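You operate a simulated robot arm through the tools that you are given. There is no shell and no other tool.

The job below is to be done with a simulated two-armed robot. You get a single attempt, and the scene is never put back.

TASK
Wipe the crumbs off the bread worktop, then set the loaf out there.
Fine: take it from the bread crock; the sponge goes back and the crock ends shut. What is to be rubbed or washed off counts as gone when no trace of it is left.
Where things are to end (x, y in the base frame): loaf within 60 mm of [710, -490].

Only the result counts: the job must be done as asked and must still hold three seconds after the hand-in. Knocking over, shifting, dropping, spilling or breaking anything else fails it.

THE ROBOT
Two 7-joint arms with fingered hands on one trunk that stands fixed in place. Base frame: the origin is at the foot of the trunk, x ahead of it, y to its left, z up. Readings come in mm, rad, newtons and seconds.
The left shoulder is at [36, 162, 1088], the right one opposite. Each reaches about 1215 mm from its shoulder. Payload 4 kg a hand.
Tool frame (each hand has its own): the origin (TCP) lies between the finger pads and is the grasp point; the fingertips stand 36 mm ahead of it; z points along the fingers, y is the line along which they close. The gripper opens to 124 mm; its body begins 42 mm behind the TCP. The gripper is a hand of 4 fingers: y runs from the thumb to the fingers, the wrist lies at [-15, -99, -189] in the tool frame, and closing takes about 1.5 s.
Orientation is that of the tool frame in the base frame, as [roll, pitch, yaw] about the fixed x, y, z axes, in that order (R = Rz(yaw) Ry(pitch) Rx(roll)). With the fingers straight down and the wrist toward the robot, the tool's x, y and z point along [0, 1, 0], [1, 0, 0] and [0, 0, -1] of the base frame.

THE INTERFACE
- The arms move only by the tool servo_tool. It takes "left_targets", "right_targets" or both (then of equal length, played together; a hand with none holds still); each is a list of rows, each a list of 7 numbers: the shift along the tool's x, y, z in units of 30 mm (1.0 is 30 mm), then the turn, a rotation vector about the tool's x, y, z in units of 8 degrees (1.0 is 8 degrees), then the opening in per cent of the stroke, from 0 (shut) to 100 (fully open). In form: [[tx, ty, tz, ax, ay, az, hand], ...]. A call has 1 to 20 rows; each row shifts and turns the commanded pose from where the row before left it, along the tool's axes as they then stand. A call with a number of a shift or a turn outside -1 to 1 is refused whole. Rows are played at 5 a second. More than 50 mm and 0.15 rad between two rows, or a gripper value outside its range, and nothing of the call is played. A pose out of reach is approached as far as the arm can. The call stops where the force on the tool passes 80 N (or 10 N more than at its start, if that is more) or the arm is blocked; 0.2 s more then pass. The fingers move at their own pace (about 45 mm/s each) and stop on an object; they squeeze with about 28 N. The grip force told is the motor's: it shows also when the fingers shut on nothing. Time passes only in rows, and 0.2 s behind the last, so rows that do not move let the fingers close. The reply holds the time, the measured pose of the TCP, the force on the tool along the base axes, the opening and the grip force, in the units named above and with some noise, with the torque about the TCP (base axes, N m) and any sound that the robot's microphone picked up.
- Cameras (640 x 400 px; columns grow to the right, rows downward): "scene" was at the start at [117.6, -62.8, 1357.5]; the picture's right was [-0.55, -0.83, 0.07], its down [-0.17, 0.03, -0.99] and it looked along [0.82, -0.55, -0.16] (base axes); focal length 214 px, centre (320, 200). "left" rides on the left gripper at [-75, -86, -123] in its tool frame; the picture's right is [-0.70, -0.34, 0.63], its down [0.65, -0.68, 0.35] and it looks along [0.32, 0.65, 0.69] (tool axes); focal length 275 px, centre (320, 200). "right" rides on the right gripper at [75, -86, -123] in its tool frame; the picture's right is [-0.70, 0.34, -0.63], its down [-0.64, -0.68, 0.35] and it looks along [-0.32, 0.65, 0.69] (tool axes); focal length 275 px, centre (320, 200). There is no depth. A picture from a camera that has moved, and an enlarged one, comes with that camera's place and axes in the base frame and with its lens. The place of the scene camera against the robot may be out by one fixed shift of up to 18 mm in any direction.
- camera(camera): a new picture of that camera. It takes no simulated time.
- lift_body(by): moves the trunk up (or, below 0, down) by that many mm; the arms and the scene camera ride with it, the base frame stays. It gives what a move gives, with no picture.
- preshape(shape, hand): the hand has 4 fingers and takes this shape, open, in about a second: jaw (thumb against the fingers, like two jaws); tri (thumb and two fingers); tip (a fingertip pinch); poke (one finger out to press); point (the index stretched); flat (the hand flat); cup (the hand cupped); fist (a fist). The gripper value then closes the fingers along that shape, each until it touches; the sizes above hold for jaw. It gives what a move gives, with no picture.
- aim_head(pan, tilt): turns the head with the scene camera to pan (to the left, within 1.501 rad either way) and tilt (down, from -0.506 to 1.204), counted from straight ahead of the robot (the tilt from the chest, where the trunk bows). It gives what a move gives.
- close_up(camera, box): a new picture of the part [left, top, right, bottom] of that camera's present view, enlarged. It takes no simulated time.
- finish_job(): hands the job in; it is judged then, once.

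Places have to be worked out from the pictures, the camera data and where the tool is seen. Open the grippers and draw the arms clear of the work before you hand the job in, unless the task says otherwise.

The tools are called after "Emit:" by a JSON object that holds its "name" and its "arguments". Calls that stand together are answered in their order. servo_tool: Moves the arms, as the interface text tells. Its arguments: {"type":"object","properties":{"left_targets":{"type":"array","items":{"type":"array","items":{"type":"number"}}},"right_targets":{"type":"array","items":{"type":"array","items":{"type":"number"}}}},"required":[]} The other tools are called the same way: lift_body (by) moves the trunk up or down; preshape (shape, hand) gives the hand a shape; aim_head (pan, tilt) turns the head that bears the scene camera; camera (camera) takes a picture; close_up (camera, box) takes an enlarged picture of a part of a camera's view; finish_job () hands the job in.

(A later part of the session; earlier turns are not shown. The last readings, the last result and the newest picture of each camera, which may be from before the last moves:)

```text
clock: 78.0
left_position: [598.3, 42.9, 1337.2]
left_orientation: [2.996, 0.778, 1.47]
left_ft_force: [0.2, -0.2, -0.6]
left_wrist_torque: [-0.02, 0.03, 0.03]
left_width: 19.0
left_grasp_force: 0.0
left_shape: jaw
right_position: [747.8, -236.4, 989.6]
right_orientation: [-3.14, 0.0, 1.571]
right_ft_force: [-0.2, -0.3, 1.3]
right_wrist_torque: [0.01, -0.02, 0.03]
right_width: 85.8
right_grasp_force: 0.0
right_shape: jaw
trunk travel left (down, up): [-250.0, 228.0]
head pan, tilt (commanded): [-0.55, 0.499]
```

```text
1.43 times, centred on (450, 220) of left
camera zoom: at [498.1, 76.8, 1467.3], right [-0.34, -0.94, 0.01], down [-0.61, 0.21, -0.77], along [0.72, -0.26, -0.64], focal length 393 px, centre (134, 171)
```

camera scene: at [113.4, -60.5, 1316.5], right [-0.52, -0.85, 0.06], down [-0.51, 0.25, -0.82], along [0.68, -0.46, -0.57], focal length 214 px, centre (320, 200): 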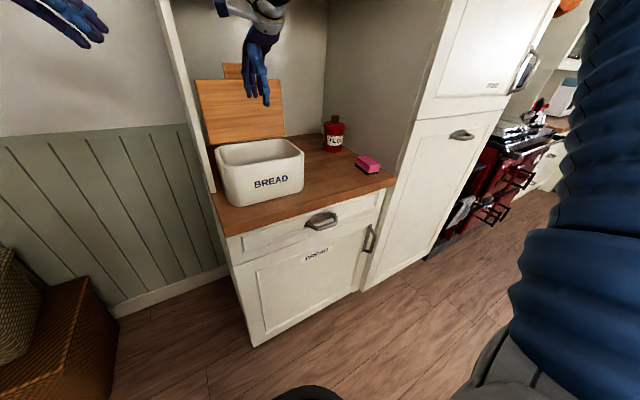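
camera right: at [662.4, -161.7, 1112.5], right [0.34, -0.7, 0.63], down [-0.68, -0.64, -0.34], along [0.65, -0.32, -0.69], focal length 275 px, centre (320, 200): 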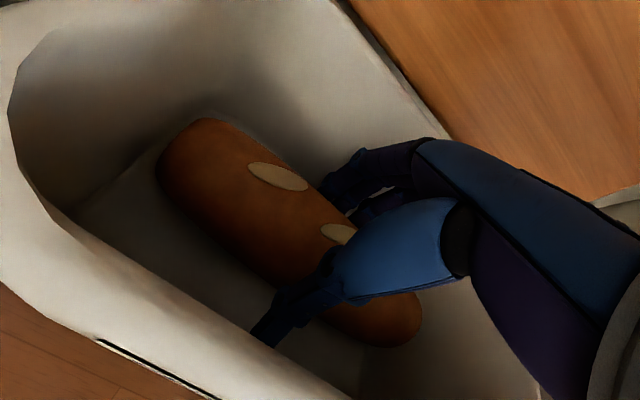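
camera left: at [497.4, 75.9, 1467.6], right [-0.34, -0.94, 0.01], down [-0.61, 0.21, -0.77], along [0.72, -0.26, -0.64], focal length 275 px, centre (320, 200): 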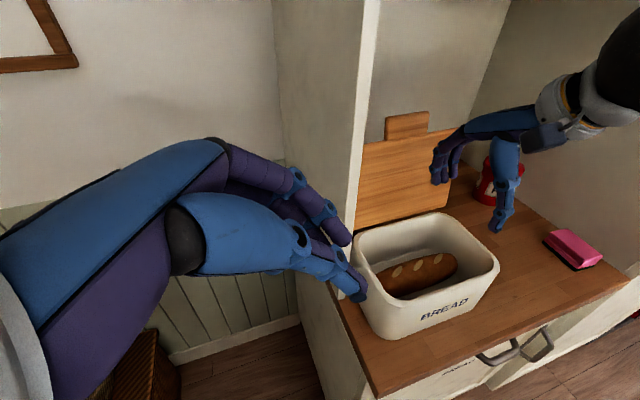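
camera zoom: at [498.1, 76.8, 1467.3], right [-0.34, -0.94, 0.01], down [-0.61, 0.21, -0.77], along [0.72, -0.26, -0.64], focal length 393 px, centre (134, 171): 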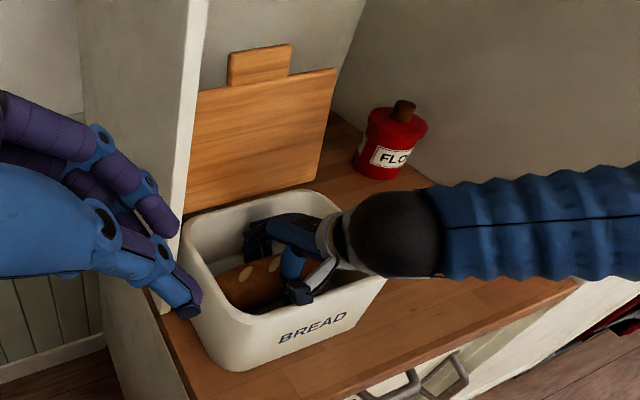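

The loaf is between thumb and fingers with no contact. I'll lower 6 mm more and close on it.

Emit:
{"name": "servo_tool", "arguments": {"right_targets": [[0, 0.03, 0.2, 0, 0, 0, 69], [0, 0, 0, 0, 0, 0, 60], [0, 0, 0, 0, 0, 0, 50], [0, 0, 0, 0, 0, 0, 40], [0, 0, 0, 0, 0, 0, 35], [0, 0, 0, 0, 0, 0, 35], [0, 0, 0, 0, 0, 0, 35]]}}

Emit:
{"name": "camera", "arguments": {"camera": "right"}}

Emit:
{"name": "close_up", "arguments": {"camera": "left", "box": [340, 80, 560, 360]}}

```text
clock: 79.6
left_position: [598.7, 43.1, 1338.5]
left_orientation: [2.998, 0.775, 1.47]
left_ft_force: [1.2, -0.2, -0.7]
left_wrist_torque: [0.0, 0.0, 0.01]
left_width: 18.8
left_grasp_force: 0.0
left_shape: jaw
right_position: [747.4, -236.4, 984.9]
right_orientation: [3.141, -0.002, 1.568]
right_ft_force: [-2.3, 0.5, 0.8]
right_wrist_torque: [0.01, 0.0, 0.02]
right_width: 78.3
right_grasp_force: 28.0
right_shape: jaw
trunk travel left (down, up): [-250.0, 228.0]
head pan, tilt (commanded): [-0.55, 0.499]
```

```text
taken
camera right: at [663.3, -161.4, 1107.3], right [0.34, -0.7, 0.63], down [-0.68, -0.64, -0.35], along [0.65, -0.32, -0.69], focal length 275 px, centre (320, 200)
```

right: 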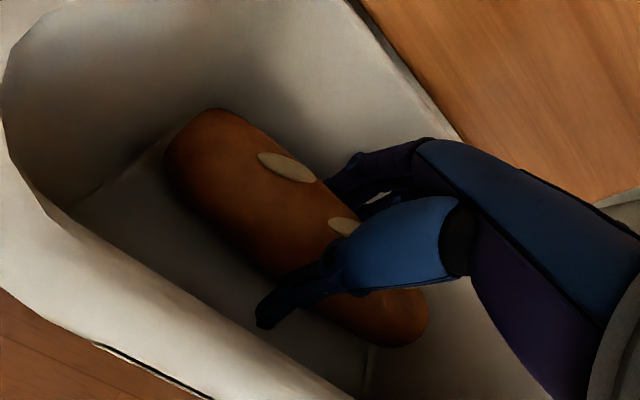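

```text
1.43 times, centred on (450, 220) of left
camera zoom: at [497.9, 76.8, 1467.3], right [-0.34, -0.94, 0.01], down [-0.61, 0.21, -0.77], along [0.72, -0.26, -0.64], focal length 393 px, centre (134, 171)
```

zoom: 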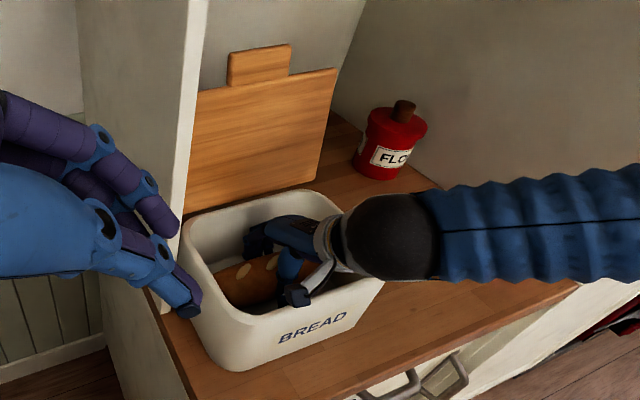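

The loaf is gripped at 78 mm with 28 N. I'll lift it slowly by 25 mm first to confirm the hold.

Emit:
{"name": "servo_tool", "arguments": {"right_targets": [[0, 0, -0.25, 0, 0, 0, 35], [0, 0, -0.3, 0, 0, 0, 35], [0, 0, -0.3, 0, 0, 0, 35], [0, 0, 0, 0, 0, 0, 35]]}}

Emit:
{"name": "camera", "arguments": {"camera": "right"}}

```text
clock: 80.6
left_position: [599.1, 43.1, 1337.3]
left_orientation: [2.995, 0.778, 1.469]
left_ft_force: [0.0, -0.2, -1.1]
left_wrist_torque: [0.0, 0.02, 0.0]
left_width: 18.9
left_grasp_force: 0.1
left_shape: jaw
right_position: [748.8, -236.0, 1010.9]
right_orientation: [-3.139, 0.001, 1.568]
right_ft_force: [0.1, 0.0, -4.3]
right_wrist_torque: [0.03, 0.01, 0.01]
right_width: 78.6
right_grasp_force: 28.2
right_shape: jaw
trunk travel left (down, up): [-250.0, 228.0]
head pan, tilt (commanded): [-0.55, 0.499]
```

```text
taken
camera right: at [664.0, -160.9, 1133.0], right [0.34, -0.7, 0.63], down [-0.68, -0.64, -0.34], along [0.65, -0.32, -0.69], focal length 275 px, centre (320, 200)
```

right: 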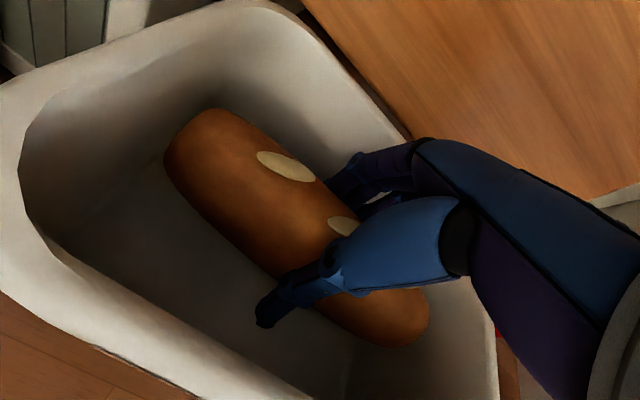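

The loaf is held and weighs about 430 g. I'll raise it clear of the rim to TCP z≈1150.

Emit:
{"name": "servo_tool", "arguments": {"right_targets": [[0, -0.05, -0.6, 0, 0, 0, 35], [0, -0.1, -0.8, 0, 0, 0, 35], [0, -0.1, -0.8, 0, 0, 0, 35], [0, -0.1, -0.8, 0, 0, 0, 35], [0, 0, -0.8, 0, 0, 0, 35], [0, 0, -0.8, 0, 0, 0, 35], [0, 0, 0, 0, 0, 0, 35]]}}

Emit:
{"name": "camera", "arguments": {"camera": "right"}}

Emit:
{"name": "camera", "arguments": {"camera": "scene"}}

```text
clock: 82.2
left_position: [599.5, 43.3, 1336.7]
left_orientation: [2.998, 0.777, 1.472]
left_ft_force: [0.6, -0.1, -0.7]
left_wrist_torque: [0.0, -0.02, 0.01]
left_width: 18.7
left_grasp_force: 0.0
left_shape: jaw
right_position: [740.4, -237.3, 1144.3]
right_orientation: [-3.14, 0.0, 1.57]
right_ft_force: [-0.5, -0.2, -4.5]
right_wrist_torque: [-0.02, 0.03, -0.02]
right_width: 78.8
right_grasp_force: 27.9
right_shape: jaw
trunk travel left (down, up): [-250.0, 228.0]
head pan, tilt (commanded): [-0.55, 0.499]
```

```text
taken
camera right: at [655.5, -162.3, 1267.2], right [0.34, -0.7, 0.63], down [-0.68, -0.64, -0.34], along [0.65, -0.32, -0.69], focal length 275 px, centre (320, 200)
```

right: 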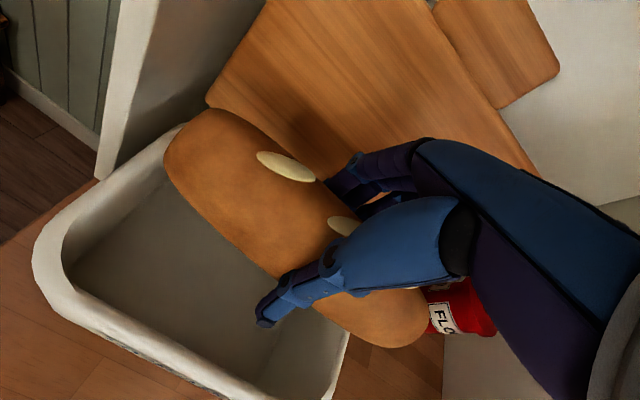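

```text
taken
camera scene: at [114.9, -59.8, 1316.2], right [-0.52, -0.85, 0.07], down [-0.52, 0.25, -0.82], along [0.68, -0.46, -0.57], focal length 214 px, centre (320, 200)
```

scene: 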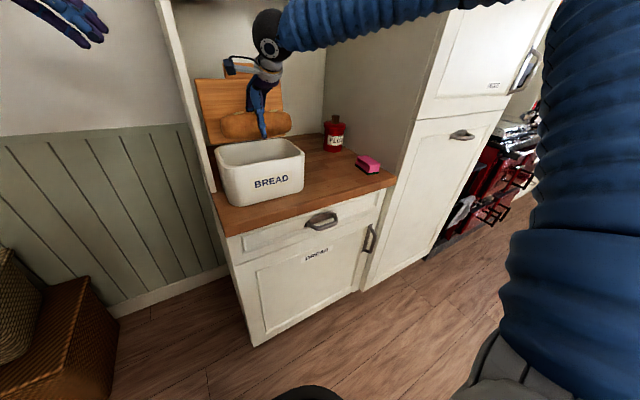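

The loaf is well above the crock. I'll carry it to the right to hover over (710, -488).

Emit:
{"name": "servo_tool", "arguments": {"right_targets": [[-0.5, -0.05, -0.1, 0, 0, 0, 35], [-0.8, -0.1, 0, 0, 0, 0, 35], [-0.88, -0.1, 0, 0, 0, 0, 35], [-0.88, -0.1, 0, 0, 0, 0, 35], [-0.88, -0.1, 0, 0, 0, 0, 35], [-0.88, -0.1, 0, 0, 0, 0, 35], [-0.88, -0.1, 0, 0, 0, 0, 35], [-0.88, -0.1, 0, 0, 0, 0, 35], [-0.88, -0.1, 0, 0, 0, 0, 35], [-0.5, -0.1, 0, 0, 0, 0, 35], [-0.3, -0.1, 0, 0, 0, 0, 35], [0, 0, 0, 0, 0, 0, 35]]}}

Emit:
{"name": "camera", "arguments": {"camera": "right"}}

Emit:
{"name": "camera", "arguments": {"camera": "scene"}}

Emit:
{"name": "camera", "arguments": {"camera": "left"}}

```text
clock: 84.8
left_position: [598.9, 43.3, 1337.5]
left_orientation: [2.998, 0.777, 1.472]
left_ft_force: [-0.8, -0.4, 0.3]
left_wrist_torque: [-0.03, 0.02, -0.02]
left_width: 19.1
left_grasp_force: 0.0
left_shape: jaw
right_position: [707.7, -483.7, 1149.5]
right_orientation: [-3.139, 0.0, 1.569]
right_ft_force: [-0.2, 0.2, -3.0]
right_wrist_torque: [0.01, 0.03, -0.01]
right_width: 78.8
right_grasp_force: 28.4
right_shape: jaw
trunk travel left (down, up): [-250.0, 228.0]
head pan, tilt (commanded): [-0.55, 0.499]
```

```text
taken
camera right: at [622.3, -409.4, 1272.7], right [0.34, -0.7, 0.63], down [-0.68, -0.64, -0.34], along [0.65, -0.32, -0.69], focal length 275 px, centre (320, 200)
```

right: 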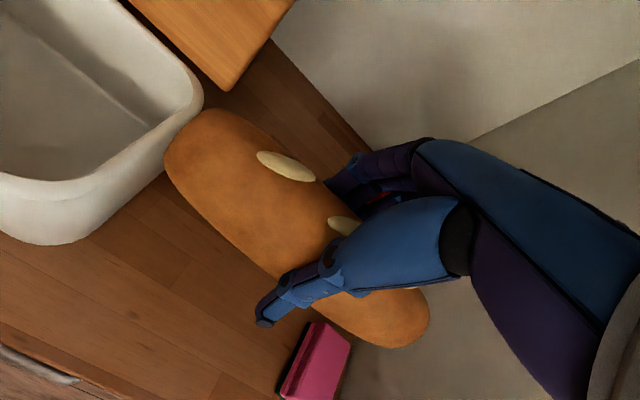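

```text
taken
camera scene: at [114.5, -59.8, 1316.3], right [-0.52, -0.85, 0.07], down [-0.52, 0.25, -0.82], along [0.68, -0.46, -0.57], focal length 214 px, centre (320, 200)
```

scene: 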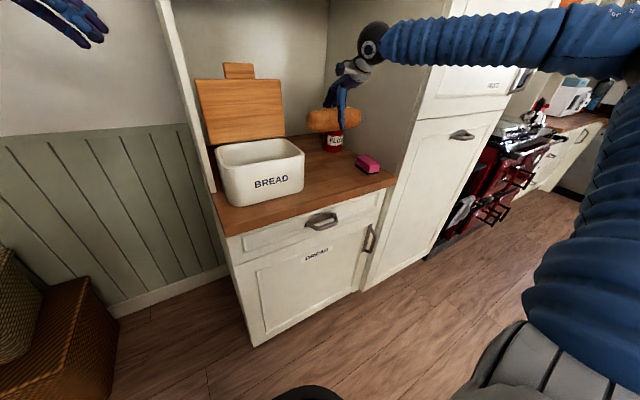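

```text
taken
camera left: at [498.7, 76.7, 1467.0], right [-0.34, -0.94, 0.01], down [-0.61, 0.21, -0.77], along [0.72, -0.26, -0.64], focal length 275 px, centre (320, 200)
```

left: 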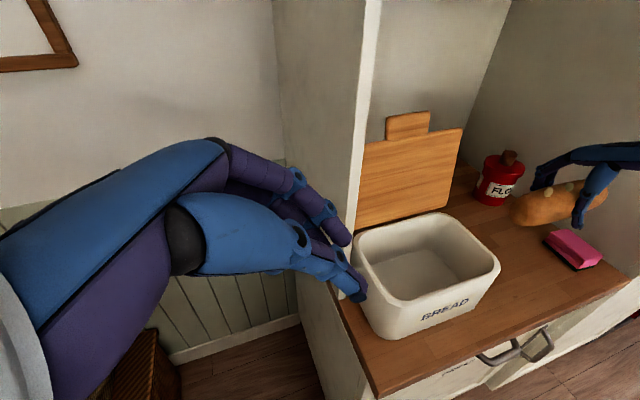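

The loaf hovers at the right place and the crock is empty. I'll nudge 5 mm further right and lower it to just above the worktop.

Emit:
{"name": "servo_tool", "arguments": {"right_targets": [[-0.18, 0.07, 0.6, 0, 0, 0, 35], [0, 0, 0.9, 0, 0, 0, 35], [0, 0, 0.9, 0, 0, 0, 35], [0, 0, 0.9, 0, 0, 0, 35], [0, 0, 0.9, 0, 0, 0, 35], [0, 0, 0.6, 0, 0, 0, 35], [0, 0, 0.4, 0, 0, 0, 35], [0, 0, 0, 0, 0, 0, 35]]}}

Emit:
{"name": "close_up", "arguments": {"camera": "scene", "box": [240, 60, 420, 220]}}

Emit:
{"name": "camera", "arguments": {"camera": "right"}}

```text
clock: 86.6
left_position: [597.8, 42.9, 1337.4]
left_orientation: [2.998, 0.776, 1.472]
left_ft_force: [-0.1, 0.8, -0.7]
left_wrist_torque: [0.01, -0.03, 0.0]
left_width: 18.6
left_grasp_force: 0.1
left_shape: jaw
right_position: [706.2, -489.7, 995.1]
right_orientation: [-3.139, 0.002, 1.569]
right_ft_force: [0.7, 0.3, -3.7]
right_wrist_torque: [-0.01, 0.05, 0.01]
right_width: 78.7
right_grasp_force: 28.2
right_shape: jaw
trunk travel left (down, up): [-250.0, 228.0]
head pan, tilt (commanded): [-0.55, 0.499]
```

```text
2.50 times, centred on (330, 140) of scene
camera zoom: at [114.2, -59.8, 1316.4], right [-0.52, -0.85, 0.07], down [-0.51, 0.25, -0.82], along [0.68, -0.46, -0.57], focal length 536 px, centre (295, 350)
```

zoom: 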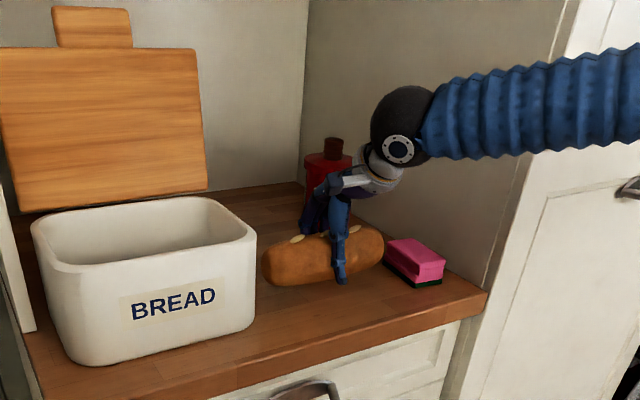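

```text
taken
camera right: at [620.9, -414.6, 1117.6], right [0.34, -0.7, 0.63], down [-0.68, -0.64, -0.35], along [0.65, -0.32, -0.69], focal length 275 px, centre (320, 200)
```

right: 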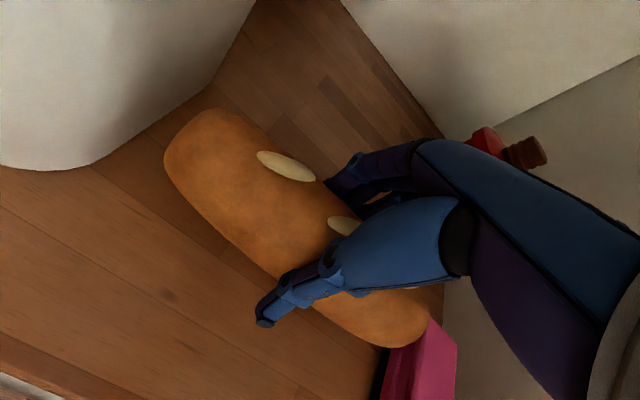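

The loaf is about 15 mm above the surface and clear of both crock and sponge. I'll lower in small steps until the weight comes off.

Emit:
{"name": "servo_tool", "arguments": {"right_targets": [[0.15, 0.05, 0.2, 0, 0, 0, 35], [0, 0, 0.17, 0, 0, 0, 35], [0, 0, 0, 0, 0, 0, 35]]}}

```text
clock: 87.4
left_position: [597.9, 44.1, 1337.2]
left_orientation: [2.996, 0.776, 1.47]
left_ft_force: [-0.2, 0.0, 0.2]
left_wrist_torque: [-0.04, 0.02, -0.02]
left_width: 18.8
left_grasp_force: 0.0
left_shape: jaw
right_position: [709.9, -485.5, 982.6]
right_orientation: [-3.14, 0.0, 1.568]
right_ft_force: [0.1, 0.0, -3.4]
right_wrist_torque: [0.01, 0.07, 0.0]
right_width: 78.6
right_grasp_force: 27.6
right_shape: jaw
trunk travel left (down, up): [-250.0, 228.0]
head pan, tilt (commanded): [-0.55, 0.499]
```

Emit:
{"name": "servo_tool", "arguments": {"right_targets": [[0, 0, 0.12, 0, 0, 0, 35], [0, 0, 0, 0, 0, 0, 35]]}}

```text
clock: 88.0
left_position: [599.1, 42.7, 1337.4]
left_orientation: [2.997, 0.777, 1.47]
left_ft_force: [-0.2, 1.0, -0.1]
left_wrist_torque: [0.03, 0.02, -0.01]
left_width: 19.0
left_grasp_force: 0.0
left_shape: jaw
right_position: [709.4, -485.9, 979.4]
right_orientation: [-3.139, 0.0, 1.569]
right_ft_force: [-0.5, 0.7, -4.4]
right_wrist_torque: [0.01, 0.01, 0.02]
right_width: 78.5
right_grasp_force: 28.3
right_shape: jaw
trunk travel left (down, up): [-250.0, 228.0]
head pan, tilt (commanded): [-0.55, 0.499]
```

Still carrying the full weight, so I'll step down another 3–4 mm.

Emit:
{"name": "servo_tool", "arguments": {"right_targets": [[0, 0, 0.12, 0, 0, 0, 35], [0, 0, 0, 0, 0, 0, 35]]}}

```text
clock: 88.6
left_position: [598.2, 41.4, 1337.2]
left_orientation: [2.998, 0.776, 1.472]
left_ft_force: [-0.5, 0.5, 0.1]
left_wrist_torque: [-0.02, -0.03, 0.0]
left_width: 18.6
left_grasp_force: 0.1
left_shape: jaw
right_position: [710.5, -486.9, 976.7]
right_orientation: [-3.139, 0.0, 1.57]
right_ft_force: [-0.3, 0.4, -3.7]
right_wrist_torque: [-0.01, 0.01, 0.0]
right_width: 78.6
right_grasp_force: 28.0
right_shape: jaw
trunk travel left (down, up): [-250.0, 228.0]
head pan, tilt (commanded): [-0.55, 0.499]
```

Emit:
{"name": "servo_tool", "arguments": {"right_targets": [[0, 0, 0.1, 0, 0, 0, 35], [0, 0, 0, 0, 0, 0, 35]]}}

Emit:
{"name": "close_up", "arguments": {"camera": "scene", "box": [300, 100, 400, 190]}}

```text
clock: 89.2
left_position: [598.6, 42.5, 1338.0]
left_orientation: [2.995, 0.778, 1.47]
left_ft_force: [0.3, 0.3, -0.7]
left_wrist_torque: [0.01, -0.01, 0.01]
left_width: 19.0
left_grasp_force: 0.1
left_shape: jaw
right_position: [708.4, -486.5, 974.3]
right_orientation: [-3.14, 0.0, 1.57]
right_ft_force: [0.4, 0.6, -4.1]
right_wrist_torque: [-0.03, 0.01, -0.03]
right_width: 78.6
right_grasp_force: 28.4
right_shape: jaw
trunk travel left (down, up): [-250.0, 228.0]
head pan, tilt (commanded): [-0.55, 0.499]
```

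```text
4.44 times, centred on (350, 145) of scene
camera zoom: at [114.3, -59.9, 1316.4], right [-0.52, -0.85, 0.07], down [-0.51, 0.25, -0.82], along [0.68, -0.46, -0.57], focal length 953 px, centre (187, 444)
```

zoom: 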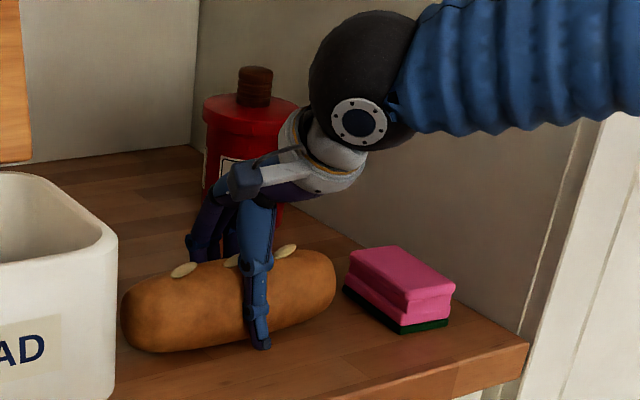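

The loaf is nearly down and the thumb tip is still about 14 mm above the worktop. I'll keep stepping down.

Emit:
{"name": "servo_tool", "arguments": {"right_targets": [[0, 0, 0.1, 0, 0, 0, 35], [0, 0, 0, 0, 0, 0, 35]]}}

```text
clock: 89.8
left_position: [597.9, 42.3, 1337.6]
left_orientation: [2.997, 0.778, 1.469]
left_ft_force: [-0.1, 0.2, -0.6]
left_wrist_torque: [0.0, -0.01, 0.02]
left_width: 19.1
left_grasp_force: 0.0
left_shape: jaw
right_position: [710.5, -485.9, 971.8]
right_orientation: [-3.141, 0.001, 1.57]
right_ft_force: [-1.6, -1.5, 5.5]
right_wrist_torque: [-0.04, -0.22, 0.04]
right_width: 78.5
right_grasp_force: 28.0
right_shape: jaw
trunk travel left (down, up): [-250.0, 228.0]
head pan, tilt (commanded): [-0.55, 0.499]
```

Contact at +5.5 N means the loaf is resting on the worktop. I'll open the hand and rise straight up.

Emit:
{"name": "servo_tool", "arguments": {"right_targets": [[0, 0, 0, 0, 0, 0, 70], [0, 0, 0, 0, 0, 0, 80], [0, 0, 0, 0, 0, 0, 88], [0, 0, 0, 0, 0, 0, 90], [0, 0, 0, 0, 0, 0, 90]]}}

Emit:
{"name": "close_up", "arguments": {"camera": "scene", "box": [300, 100, 400, 190]}}

```text
clock: 91.0
left_position: [598.2, 41.9, 1338.3]
left_orientation: [2.997, 0.777, 1.469]
left_ft_force: [0.0, 0.2, -0.2]
left_wrist_torque: [-0.03, 0.01, 0.0]
left_width: 18.7
left_grasp_force: 0.0
left_shape: jaw
right_position: [709.7, -485.3, 971.2]
right_orientation: [3.141, 0.001, 1.569]
right_ft_force: [-0.3, 0.3, 0.0]
right_wrist_torque: [0.03, 0.01, 0.02]
right_width: 111.3
right_grasp_force: 0.1
right_shape: jaw
trunk travel left (down, up): [-250.0, 228.0]
head pan, tilt (commanded): [-0.55, 0.499]
```

```text
4.44 times, centred on (350, 145) of scene
camera zoom: at [114.0, -59.8, 1316.4], right [-0.52, -0.85, 0.07], down [-0.51, 0.25, -0.82], along [0.68, -0.46, -0.57], focal length 953 px, centre (187, 444)
```

zoom: 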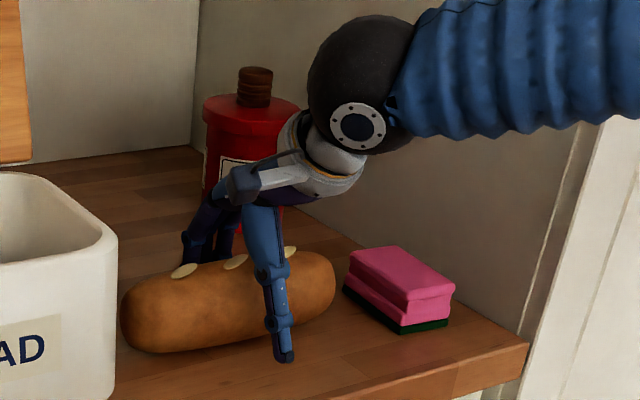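

The loaf rests on the worktop and is released. I'll raise the right hand straight up and then back away to the right.

Emit:
{"name": "servo_tool", "arguments": {"right_targets": [[0, 0, -0.4, 0, 0, 0, 92], [0, 0, -0.7, 0, 0, 0, 95], [0, 0, -0.9, 0, 0, 0, 95], [0, 0, -1, 0, 0, 0, 95], [0, 0, -1, 0, 0, 0, 95], [0, 0, -1, 0, 0, 0, 95], [0, 0, -1, 0, 0, 0, 95], [0, -0.9, -0.4, 0, 0, 0, 95], [0, -0.9, -0.4, 0, 0, 0, 95], [0, -0.9, 0, 0, 0, 0, 95], [-0.5, -0.8, 0, 0, 0, 0, 95], [-0.8, -0.6, 0, 0, 0, 0, 95], [-0.9, -0.3, 0, 0, 0, 0, 95], [-0.9, 0, 0, 0, 0, 0, 95], [0, 0, 0, 0, 0, 0, 95]]}}

Emit:
{"name": "camera", "arguments": {"camera": "scene"}}

Emit:
{"name": "camera", "arguments": {"camera": "left"}}

Emit:
{"name": "camera", "arguments": {"camera": "right"}}

```text
clock: 94.2
left_position: [597.5, 44.3, 1338.5]
left_orientation: [2.995, 0.776, 1.469]
left_ft_force: [0.8, 0.1, -0.1]
left_wrist_torque: [0.0, 0.02, 0.01]
left_width: 18.8
left_grasp_force: 0.0
left_shape: jaw
right_position: [578.4, -578.4, 1177.8]
right_orientation: [-3.14, -0.001, 1.568]
right_ft_force: [-0.6, -0.2, 0.3]
right_wrist_torque: [0.04, -0.04, 0.0]
right_width: 117.6
right_grasp_force: 0.0
right_shape: jaw
trunk travel left (down, up): [-250.0, 228.0]
head pan, tilt (commanded): [-0.55, 0.499]
```

```text
taken
camera scene: at [113.9, -59.2, 1316.5], right [-0.52, -0.85, 0.07], down [-0.51, 0.25, -0.82], along [0.68, -0.46, -0.57], focal length 214 px, centre (320, 200)
```

scene: 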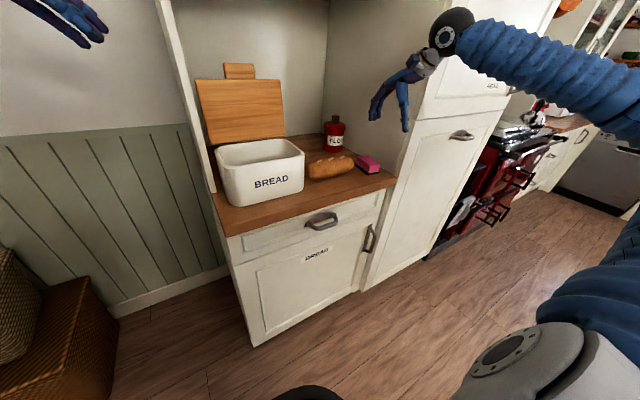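

```text
taken
camera left: at [498.0, 77.3, 1467.3], right [-0.34, -0.94, 0.01], down [-0.61, 0.21, -0.77], along [0.72, -0.26, -0.64], focal length 275 px, centre (320, 200)
```

left: 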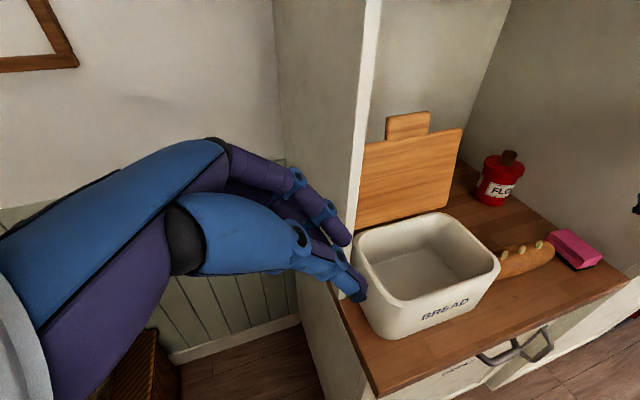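

```text
taken
camera right: at [493.2, -503.1, 1300.5], right [0.34, -0.7, 0.63], down [-0.68, -0.64, -0.34], along [0.65, -0.32, -0.69], focal length 275 px, centre (320, 200)
```

right: 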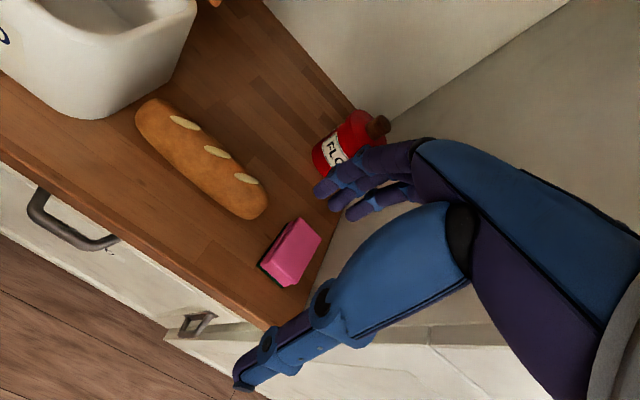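

The loaf stands at about (715, -485). The open lid leans back to about 102°, with its top front edge near x≈883 and z≈1231. To close it I'll first use the right hand from the right side to pull it forward, so I roll the right hand 45° and move it to a staging point.

Emit:
{"name": "servo_tool", "arguments": {"right_targets": [[0, 0, 0, 0, 0.9375, 0, 80], [0, 0, 0, 0, 0.9375, 0, 70], [0, 0, 0, 0, 0.9375, 0, 65], [0, 0, 0, 0, 0.9375, 0, 65], [0, 0, 0, 0, 0.9375, 0, 65], [0, 0, 0, 0, 0.9375, 0, 65], [0.943, 0, 0.2125, 0, 0, 0, 65], [0.943, 0, 0.2125, 0, 0, 0, 65], [0.943, 0, 0.2125, 0, 0, 0, 65], [0.943, 0, 0.2125, 0, 0, 0, 65], [0, 0, 0, 0, 0, 0, 65]]}}

Emit:
{"name": "camera", "arguments": {"camera": "scene"}}

Emit:
{"name": "camera", "arguments": {"camera": "right"}}

```text
clock: 96.6
left_position: [597.4, 42.3, 1337.8]
left_orientation: [2.997, 0.776, 1.472]
left_ft_force: [-1.0, -0.1, 0.5]
left_wrist_torque: [-0.01, 0.02, 0.01]
left_width: 18.8
left_grasp_force: 0.0
left_shape: jaw
right_position: [579.3, -479.8, 1236.7]
right_orientation: [-3.141, -0.786, 1.569]
right_ft_force: [-0.2, 0.0, 0.3]
right_wrist_torque: [0.02, -0.02, 0.0]
right_width: 81.1
right_grasp_force: 0.0
right_shape: jaw
trunk travel left (down, up): [-250.0, 228.0]
head pan, tilt (commanded): [-0.55, 0.499]
```

```text
taken
camera scene: at [113.5, -60.2, 1316.5], right [-0.52, -0.85, 0.06], down [-0.51, 0.25, -0.82], along [0.68, -0.46, -0.57], focal length 214 px, centre (320, 200)
```

scene: 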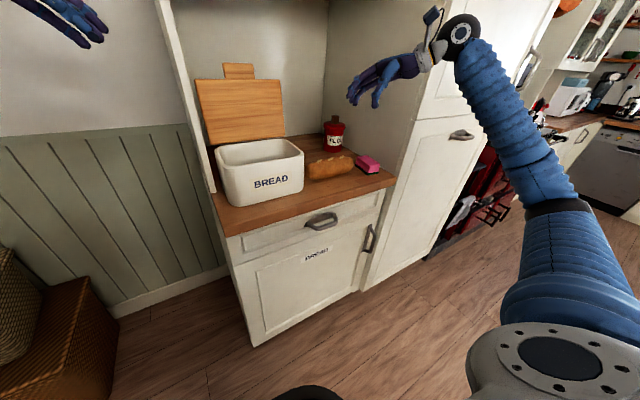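

```text
taken
camera right: at [493.4, -515.1, 1376.4], right [0.34, -0.94, -0.04], down [-0.68, -0.21, -0.7], along [0.65, 0.27, -0.71], focal length 275 px, centre (320, 200)
```

right: 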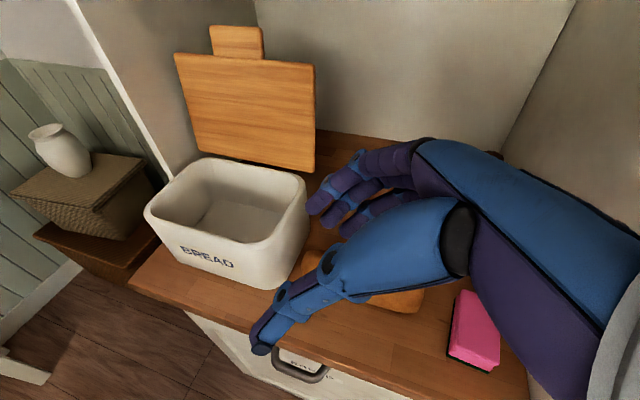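

From here the lid's top front corner is at about (880, -359, 1231). I'll move the right hand forward alongside the lid, staying to its right.

Emit:
{"name": "servo_tool", "arguments": {"right_targets": [[0.07, 0.918, 0.058, 0, 0, 0, 65], [0.07, 0.918, 0.058, 0, 0, 0, 65], [0.07, 0.918, 0.058, 0, 0, 0, 65], [0.07, 0.918, 0.058, 0, 0, 0, 65], [0.07, 0.918, 0.058, 0, 0, 0, 65], [0.07, 0.918, 0.058, 0, 0, 0, 65], [0.07, 0.918, 0.058, 0, 0, 0, 65], [0.07, 0.918, 0.058, 0, 0, 0, 65], [0.07, 0.918, 0.058, 0, 0, 0, 65], [0.07, 0.918, 0.058, 0, 0, 0, 65], [0.07, 0.918, 0.058, 0, 0, 0, 65], [0, 0, 0, 0, 0, 0, 65]]}}

Emit:
{"name": "camera", "arguments": {"camera": "scene"}}

Emit:
{"name": "camera", "arguments": {"camera": "right"}}

Emit:
{"name": "camera", "arguments": {"camera": "left"}}

```text
clock: 99.2
left_position: [598.1, 42.6, 1337.2]
left_orientation: [2.995, 0.777, 1.47]
left_ft_force: [0.2, 0.0, 0.4]
left_wrist_torque: [0.03, 0.01, 0.0]
left_width: 18.8
left_grasp_force: 0.1
left_shape: jaw
right_position: [881.3, -451.7, 1242.2]
right_orientation: [3.141, -0.786, 1.57]
right_ft_force: [-1.3, 0.3, 0.1]
right_wrist_torque: [0.01, 0.02, 0.01]
right_width: 80.8
right_grasp_force: 0.1
right_shape: jaw
trunk travel left (down, up): [-250.0, 228.0]
head pan, tilt (commanded): [-0.55, 0.499]
```

```text
taken
camera scene: at [113.7, -60.1, 1316.5], right [-0.52, -0.85, 0.07], down [-0.51, 0.25, -0.82], along [0.68, -0.46, -0.57], focal length 214 px, centre (320, 200)
```

scene: 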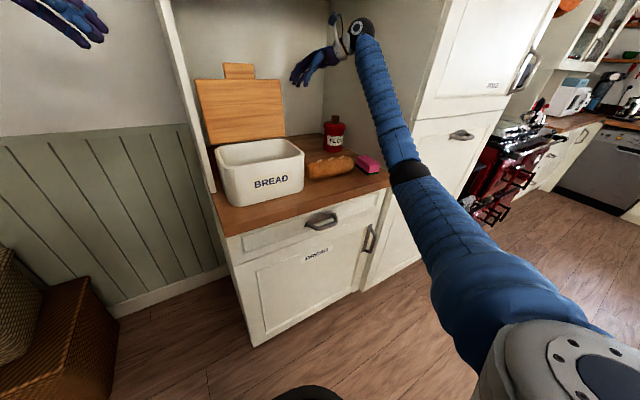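

```text
taken
camera right: at [795.9, -485.1, 1382.0], right [0.34, -0.94, -0.04], down [-0.68, -0.21, -0.7], along [0.65, 0.27, -0.71], focal length 275 px, centre (320, 200)
```

right: 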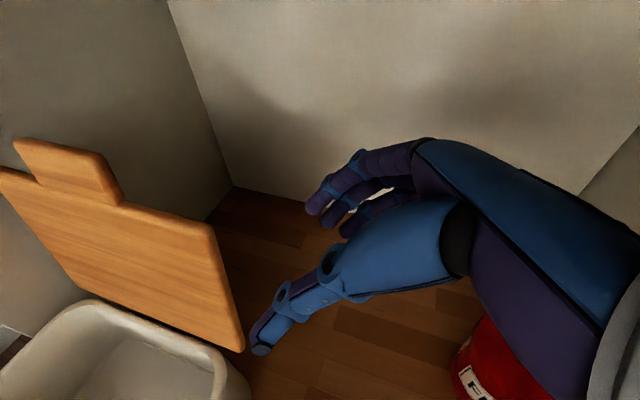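

```text
taken
camera left: at [497.7, 76.4, 1467.4], right [-0.34, -0.94, 0.01], down [-0.61, 0.21, -0.77], along [0.72, -0.26, -0.64], focal length 275 px, centre (320, 200)
```

left: 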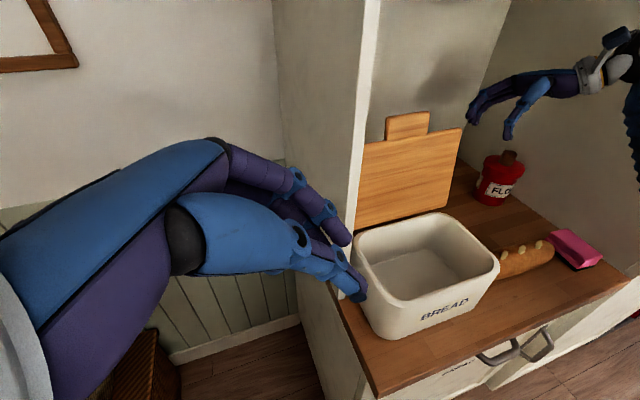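

The right hand is level with the lid plane, to its right. I'll shift up-left to line the open hand up with the lid's top right corner.

Emit:
{"name": "servo_tool", "arguments": {"right_targets": [[0.7, 0, 0, 0, 0, 0, 65], [0.7, 0, 0, 0, 0, 0, 65], [0.55, 0, 0, 0, 0, 0, 65], [0, 0, 0, 0, 0, 0, 65]]}}

Emit:
{"name": "camera", "arguments": {"camera": "right"}}

Emit:
{"name": "close_up", "arguments": {"camera": "left", "box": [350, 20, 640, 220]}}

```text
clock: 100.2
left_position: [599.1, 41.4, 1337.2]
left_orientation: [2.996, 0.775, 1.47]
left_ft_force: [-0.8, -0.6, 0.1]
left_wrist_torque: [0.0, 0.02, -0.01]
left_width: 18.7
left_grasp_force: 0.2
left_shape: jaw
right_position: [879.8, -410.5, 1280.3]
right_orientation: [-3.14, -0.785, 1.569]
right_ft_force: [0.3, -1.0, 0.0]
right_wrist_torque: [-0.02, 0.01, 0.0]
right_width: 80.8
right_grasp_force: 0.1
right_shape: jaw
trunk travel left (down, up): [-250.0, 228.0]
head pan, tilt (commanded): [-0.55, 0.499]
```

```text
taken
camera right: at [795.1, -443.4, 1420.0], right [0.34, -0.94, -0.04], down [-0.68, -0.21, -0.7], along [0.65, 0.27, -0.71], focal length 275 px, centre (320, 200)
```

right: 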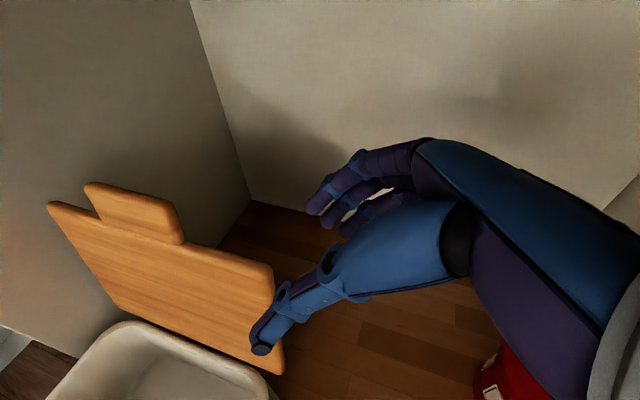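

```text
2.00 times, centred on (495, 120) of left
camera zoom: at [498.3, 76.3, 1467.2], right [-0.34, -0.94, 0.01], down [-0.61, 0.21, -0.77], along [0.72, -0.26, -0.64], focal length 551 px, centre (-30, 360)
```

zoom: 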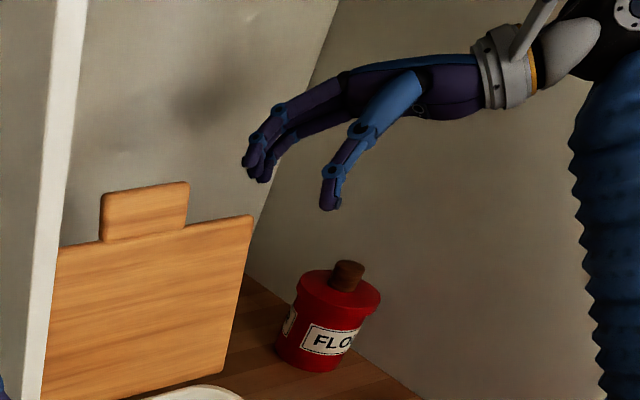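

Alignment looks right: the lid corner will pass between thumb and fingers. I'll advance along the finger direction 60 mm first.

Emit:
{"name": "servo_tool", "arguments": {"right_targets": [[0, 0.05, 0.5, 0, 0, 0, 65], [0, 0, 0.5, 0, 0, 0, 65], [0, 0, 0.5, 0, 0, 0, 65], [0, 0, 0.5, 0, 0, 0, 65], [0, 0, 0, 0, 0, 0, 65]]}}

Emit:
{"name": "camera", "arguments": {"camera": "right"}}

Emit:
{"name": "close_up", "arguments": {"camera": "left", "box": [350, 20, 640, 220]}}

```text
clock: 101.4
left_position: [598.8, 43.0, 1337.8]
left_orientation: [2.996, 0.778, 1.471]
left_ft_force: [-0.6, -0.7, -0.5]
left_wrist_torque: [-0.01, 0.0, 0.0]
left_width: 18.9
left_grasp_force: 0.0
left_shape: jaw
right_position: [882.9, -367.9, 1238.0]
right_orientation: [3.142, -0.785, 1.568]
right_ft_force: [0.9, -0.1, 0.5]
right_wrist_torque: [0.02, 0.02, 0.01]
right_width: 80.8
right_grasp_force: 0.1
right_shape: jaw
trunk travel left (down, up): [-250.0, 228.0]
head pan, tilt (commanded): [-0.55, 0.499]
```

```text
taken
camera right: at [796.8, -401.4, 1377.3], right [0.34, -0.94, -0.04], down [-0.68, -0.21, -0.7], along [0.65, 0.27, -0.71], focal length 275 px, centre (320, 200)
```

right: 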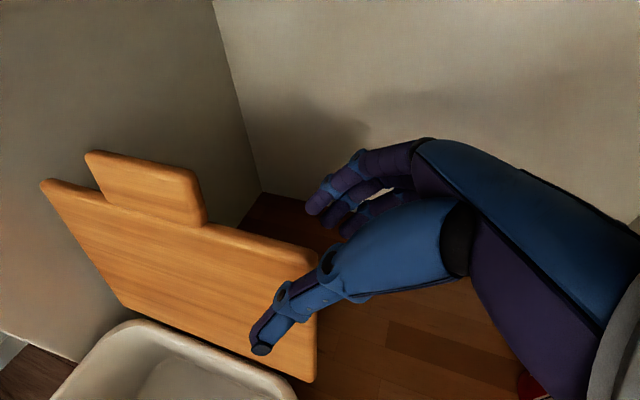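

```text
2.00 times, centred on (495, 120) of left
camera zoom: at [498.0, 76.6, 1467.3], right [-0.34, -0.94, 0.01], down [-0.61, 0.21, -0.77], along [0.72, -0.26, -0.64], focal length 551 px, centre (-30, 360)
```

zoom: 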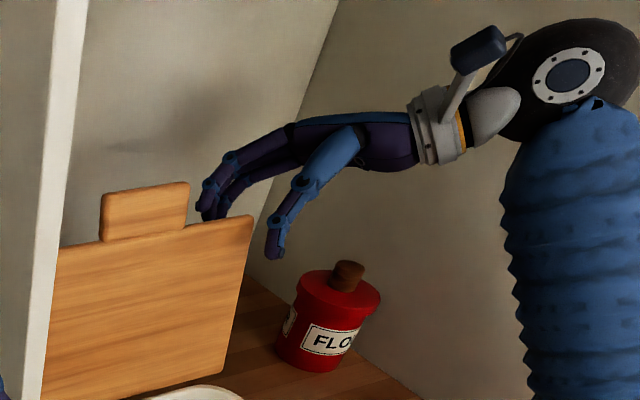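

Fingers are going behind the lid and the thumb stays in front. I'll advance 25 mm more, narrow to about 55 mm, then pull the lid toward me.

Emit:
{"name": "servo_tool", "arguments": {"right_targets": [[0, 0, 0.4, 0, 0, 0, 60], [0, 0, 0.4, 0, 0, 0, 52], [0, 0, 0, 0, 0, 0, 45], [0, -0.4, 0, 0, 0, 0, 45], [0, -0.5, 0, 0, 0, 0, 45], [0, 0, 0, 0, 0, 0, 45]]}}

Emit:
{"name": "camera", "arguments": {"camera": "right"}}

Emit:
{"name": "close_up", "arguments": {"camera": "left", "box": [350, 20, 640, 220]}}

```text
clock: 102.8
left_position: [598.5, 42.7, 1337.3]
left_orientation: [2.996, 0.775, 1.47]
left_ft_force: [0.1, 0.0, -0.8]
left_wrist_torque: [-0.02, -0.02, 0.0]
left_width: 18.9
left_grasp_force: 0.0
left_shape: jaw
right_position: [856.2, -352.0, 1221.6]
right_orientation: [-3.141, -0.786, 1.569]
right_ft_force: [1.5, -0.4, -0.1]
right_wrist_torque: [0.03, -0.04, -0.03]
right_width: 56.7
right_grasp_force: 0.0
right_shape: jaw
trunk travel left (down, up): [-250.0, 228.0]
head pan, tilt (commanded): [-0.55, 0.499]
```

```text
taken
camera right: at [770.5, -386.0, 1360.8], right [0.34, -0.94, -0.04], down [-0.68, -0.21, -0.7], along [0.65, 0.27, -0.71], focal length 275 px, centre (320, 200)
```

right: 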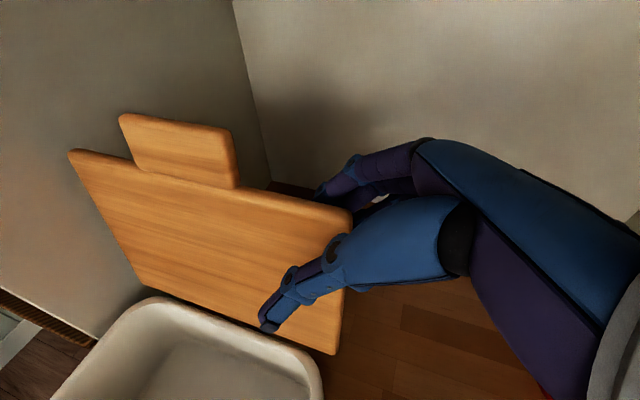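

```text
2.00 times, centred on (495, 120) of left
camera zoom: at [498.5, 76.8, 1467.1], right [-0.34, -0.94, 0.01], down [-0.61, 0.21, -0.77], along [0.72, -0.26, -0.64], focal length 551 px, centre (-30, 360)
```

zoom: 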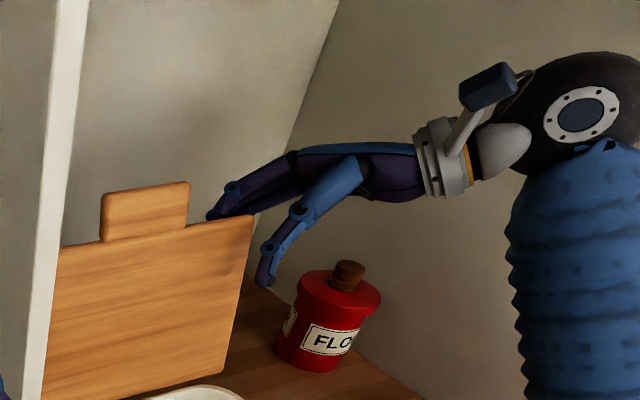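

Fingers are behind the lid corner, and the first contact reads about 1.5 N. I'll pull the lid toward me in small steps.

Emit:
{"name": "servo_tool", "arguments": {"right_targets": [[0, -0.45, 0, 0, 0, 0, 45], [0, -0.45, 0, 0, 0, 0, 45], [0, -0.45, 0, 0, 0, 0, 45], [0, 0, 0, 0, 0, 0, 45]]}}

Emit:
{"name": "camera", "arguments": {"camera": "right"}}

Emit:
{"name": "camera", "arguments": {"camera": "left"}}

```text
clock: 103.8
left_position: [599.2, 43.8, 1337.8]
left_orientation: [2.996, 0.776, 1.471]
left_ft_force: [0.0, -0.2, 0.6]
left_wrist_torque: [0.01, 0.01, -0.03]
left_width: 18.9
left_grasp_force: 0.1
left_shape: jaw
right_position: [816.7, -352.1, 1221.1]
right_orientation: [-3.139, -0.786, 1.566]
right_ft_force: [0.1, 0.2, 1.0]
right_wrist_torque: [-0.02, -0.07, -0.02]
right_width: 56.5
right_grasp_force: 0.1
right_shape: jaw
trunk travel left (down, up): [-250.0, 228.0]
head pan, tilt (commanded): [-0.55, 0.499]
```

```text
taken
camera right: at [731.4, -384.1, 1360.7], right [0.34, -0.94, -0.04], down [-0.68, -0.21, -0.7], along [0.65, 0.27, -0.71], focal length 275 px, centre (320, 200)
```

right: 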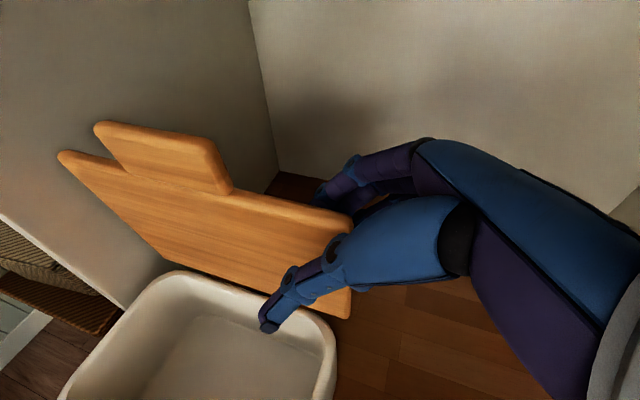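

```text
taken
camera left: at [498.5, 76.8, 1467.1], right [-0.34, -0.94, 0.01], down [-0.61, 0.21, -0.77], along [0.72, -0.26, -0.64], focal length 275 px, centre (320, 200)
```

left: 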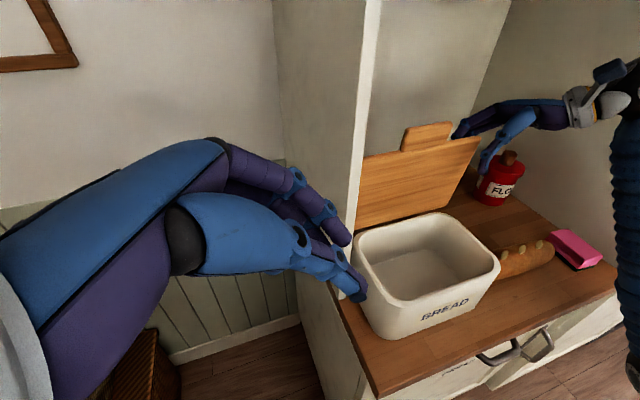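

The lid has come forward to about 86°. I'll pull another 27 mm.

Emit:
{"name": "servo_tool", "arguments": {"right_targets": [[0, -0.45, 0, 0, 0, 0, 45], [0, -0.45, 0, 0, 0, 0, 45], [0, 0, 0, 0, 0, 0, 45]]}}

Emit:
{"name": "camera", "arguments": {"camera": "right"}}

Emit:
{"name": "camera", "arguments": {"camera": "left"}}

```text
clock: 104.6
left_position: [598.7, 42.8, 1337.6]
left_orientation: [2.996, 0.778, 1.471]
left_ft_force: [-0.3, -0.9, 0.6]
left_wrist_torque: [0.02, -0.01, -0.02]
left_width: 18.7
left_grasp_force: 0.2
left_shape: jaw
right_position: [789.0, -351.6, 1221.6]
right_orientation: [-3.141, -0.785, 1.567]
right_ft_force: [0.9, -0.1, -0.8]
right_wrist_torque: [-0.06, -0.04, -0.03]
right_width: 56.2
right_grasp_force: 0.1
right_shape: jaw
trunk travel left (down, up): [-250.0, 228.0]
head pan, tilt (commanded): [-0.55, 0.499]
```

```text
taken
camera right: at [705.3, -384.7, 1361.2], right [0.34, -0.94, -0.04], down [-0.68, -0.21, -0.7], along [0.65, 0.27, -0.71], focal length 275 px, centre (320, 200)
```

right: 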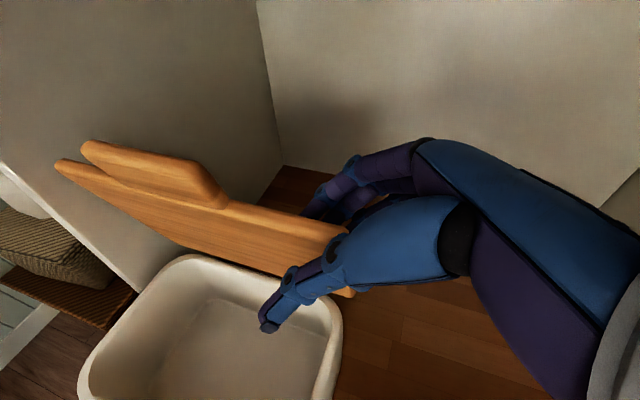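

```text
taken
camera left: at [498.5, 76.8, 1467.1], right [-0.34, -0.94, 0.01], down [-0.61, 0.21, -0.77], along [0.72, -0.26, -0.64], focal length 275 px, centre (320, 200)
```

left: 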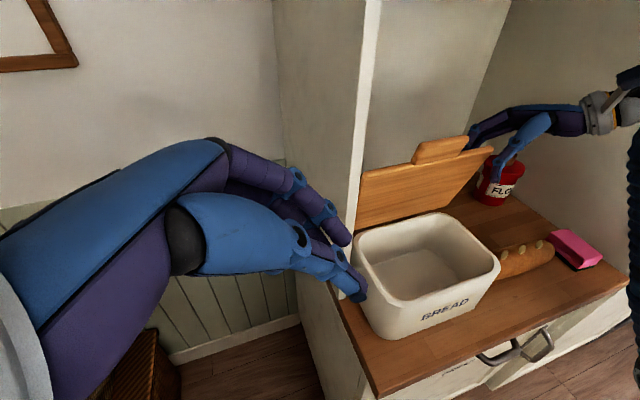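

The lid is at about 73°. To finish closing without the thumb getting trapped, I'll withdraw the right hand, close the fingers into a single prod and re-enter behind the lid.

Emit:
{"name": "servo_tool", "arguments": {"right_targets": [[0, 0.1, -0.5, 0, 0, 0, 45], [0, 0, -0.8, 0, 0, 0, 45], [0, 0, -0.9, 0, 0, 0, 45], [0, 0, -0.8, 0, 0, 0, 40], [0, 0.7, 0, 0, 0, 0, 20], [0, 0.7, 0, 0, 0, 0, 0], [0, 0.7, 0, 0, 0, 0, 0], [0, 0, 0, 0, 0, 0, 0], [0, 0, 0, 0, 0, 0, 0]]}}

Emit:
{"name": "camera", "arguments": {"camera": "right"}}

Emit:
{"name": "camera", "arguments": {"camera": "left"}}

```text
clock: 106.6
left_position: [598.0, 43.4, 1338.0]
left_orientation: [2.998, 0.778, 1.472]
left_ft_force: [-0.5, 0.5, 0.0]
left_wrist_torque: [0.0, 0.01, -0.01]
left_width: 18.7
left_grasp_force: 0.1
left_shape: jaw
right_position: [856.3, -414.8, 1284.8]
right_orientation: [-3.139, -0.786, 1.569]
right_ft_force: [0.7, 0.5, -0.4]
right_wrist_torque: [0.03, 0.04, 0.01]
right_width: 0.4
right_grasp_force: 27.5
right_shape: jaw
trunk travel left (down, up): [-250.0, 228.0]
head pan, tilt (commanded): [-0.55, 0.499]
```

```text
taken
camera right: at [770.4, -448.4, 1424.4], right [0.34, -0.94, -0.04], down [-0.68, -0.21, -0.7], along [0.65, 0.27, -0.71], focal length 275 px, centre (320, 200)
```

right: 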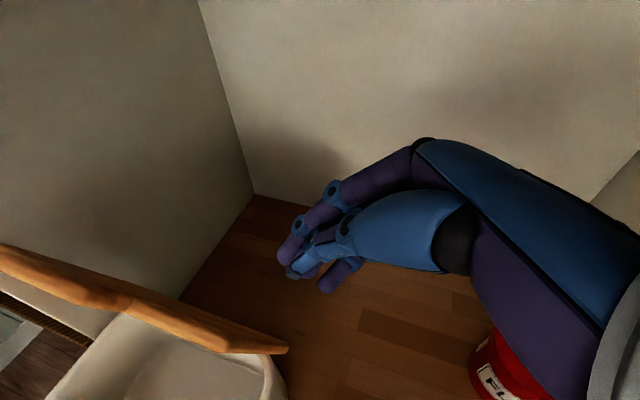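

```text
taken
camera left: at [498.5, 77.0, 1467.1], right [-0.34, -0.94, 0.01], down [-0.61, 0.21, -0.77], along [0.72, -0.26, -0.64], focal length 275 px, centre (320, 200)
```

left: 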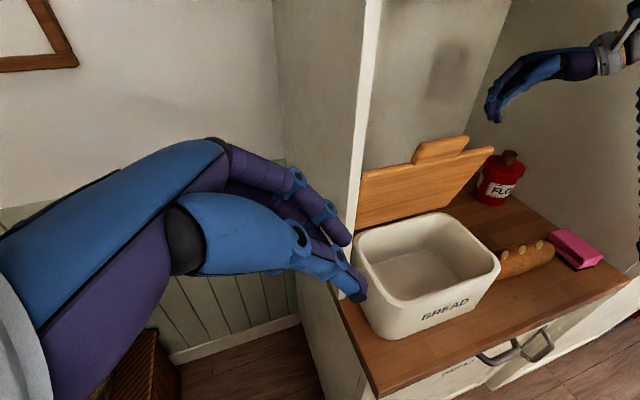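

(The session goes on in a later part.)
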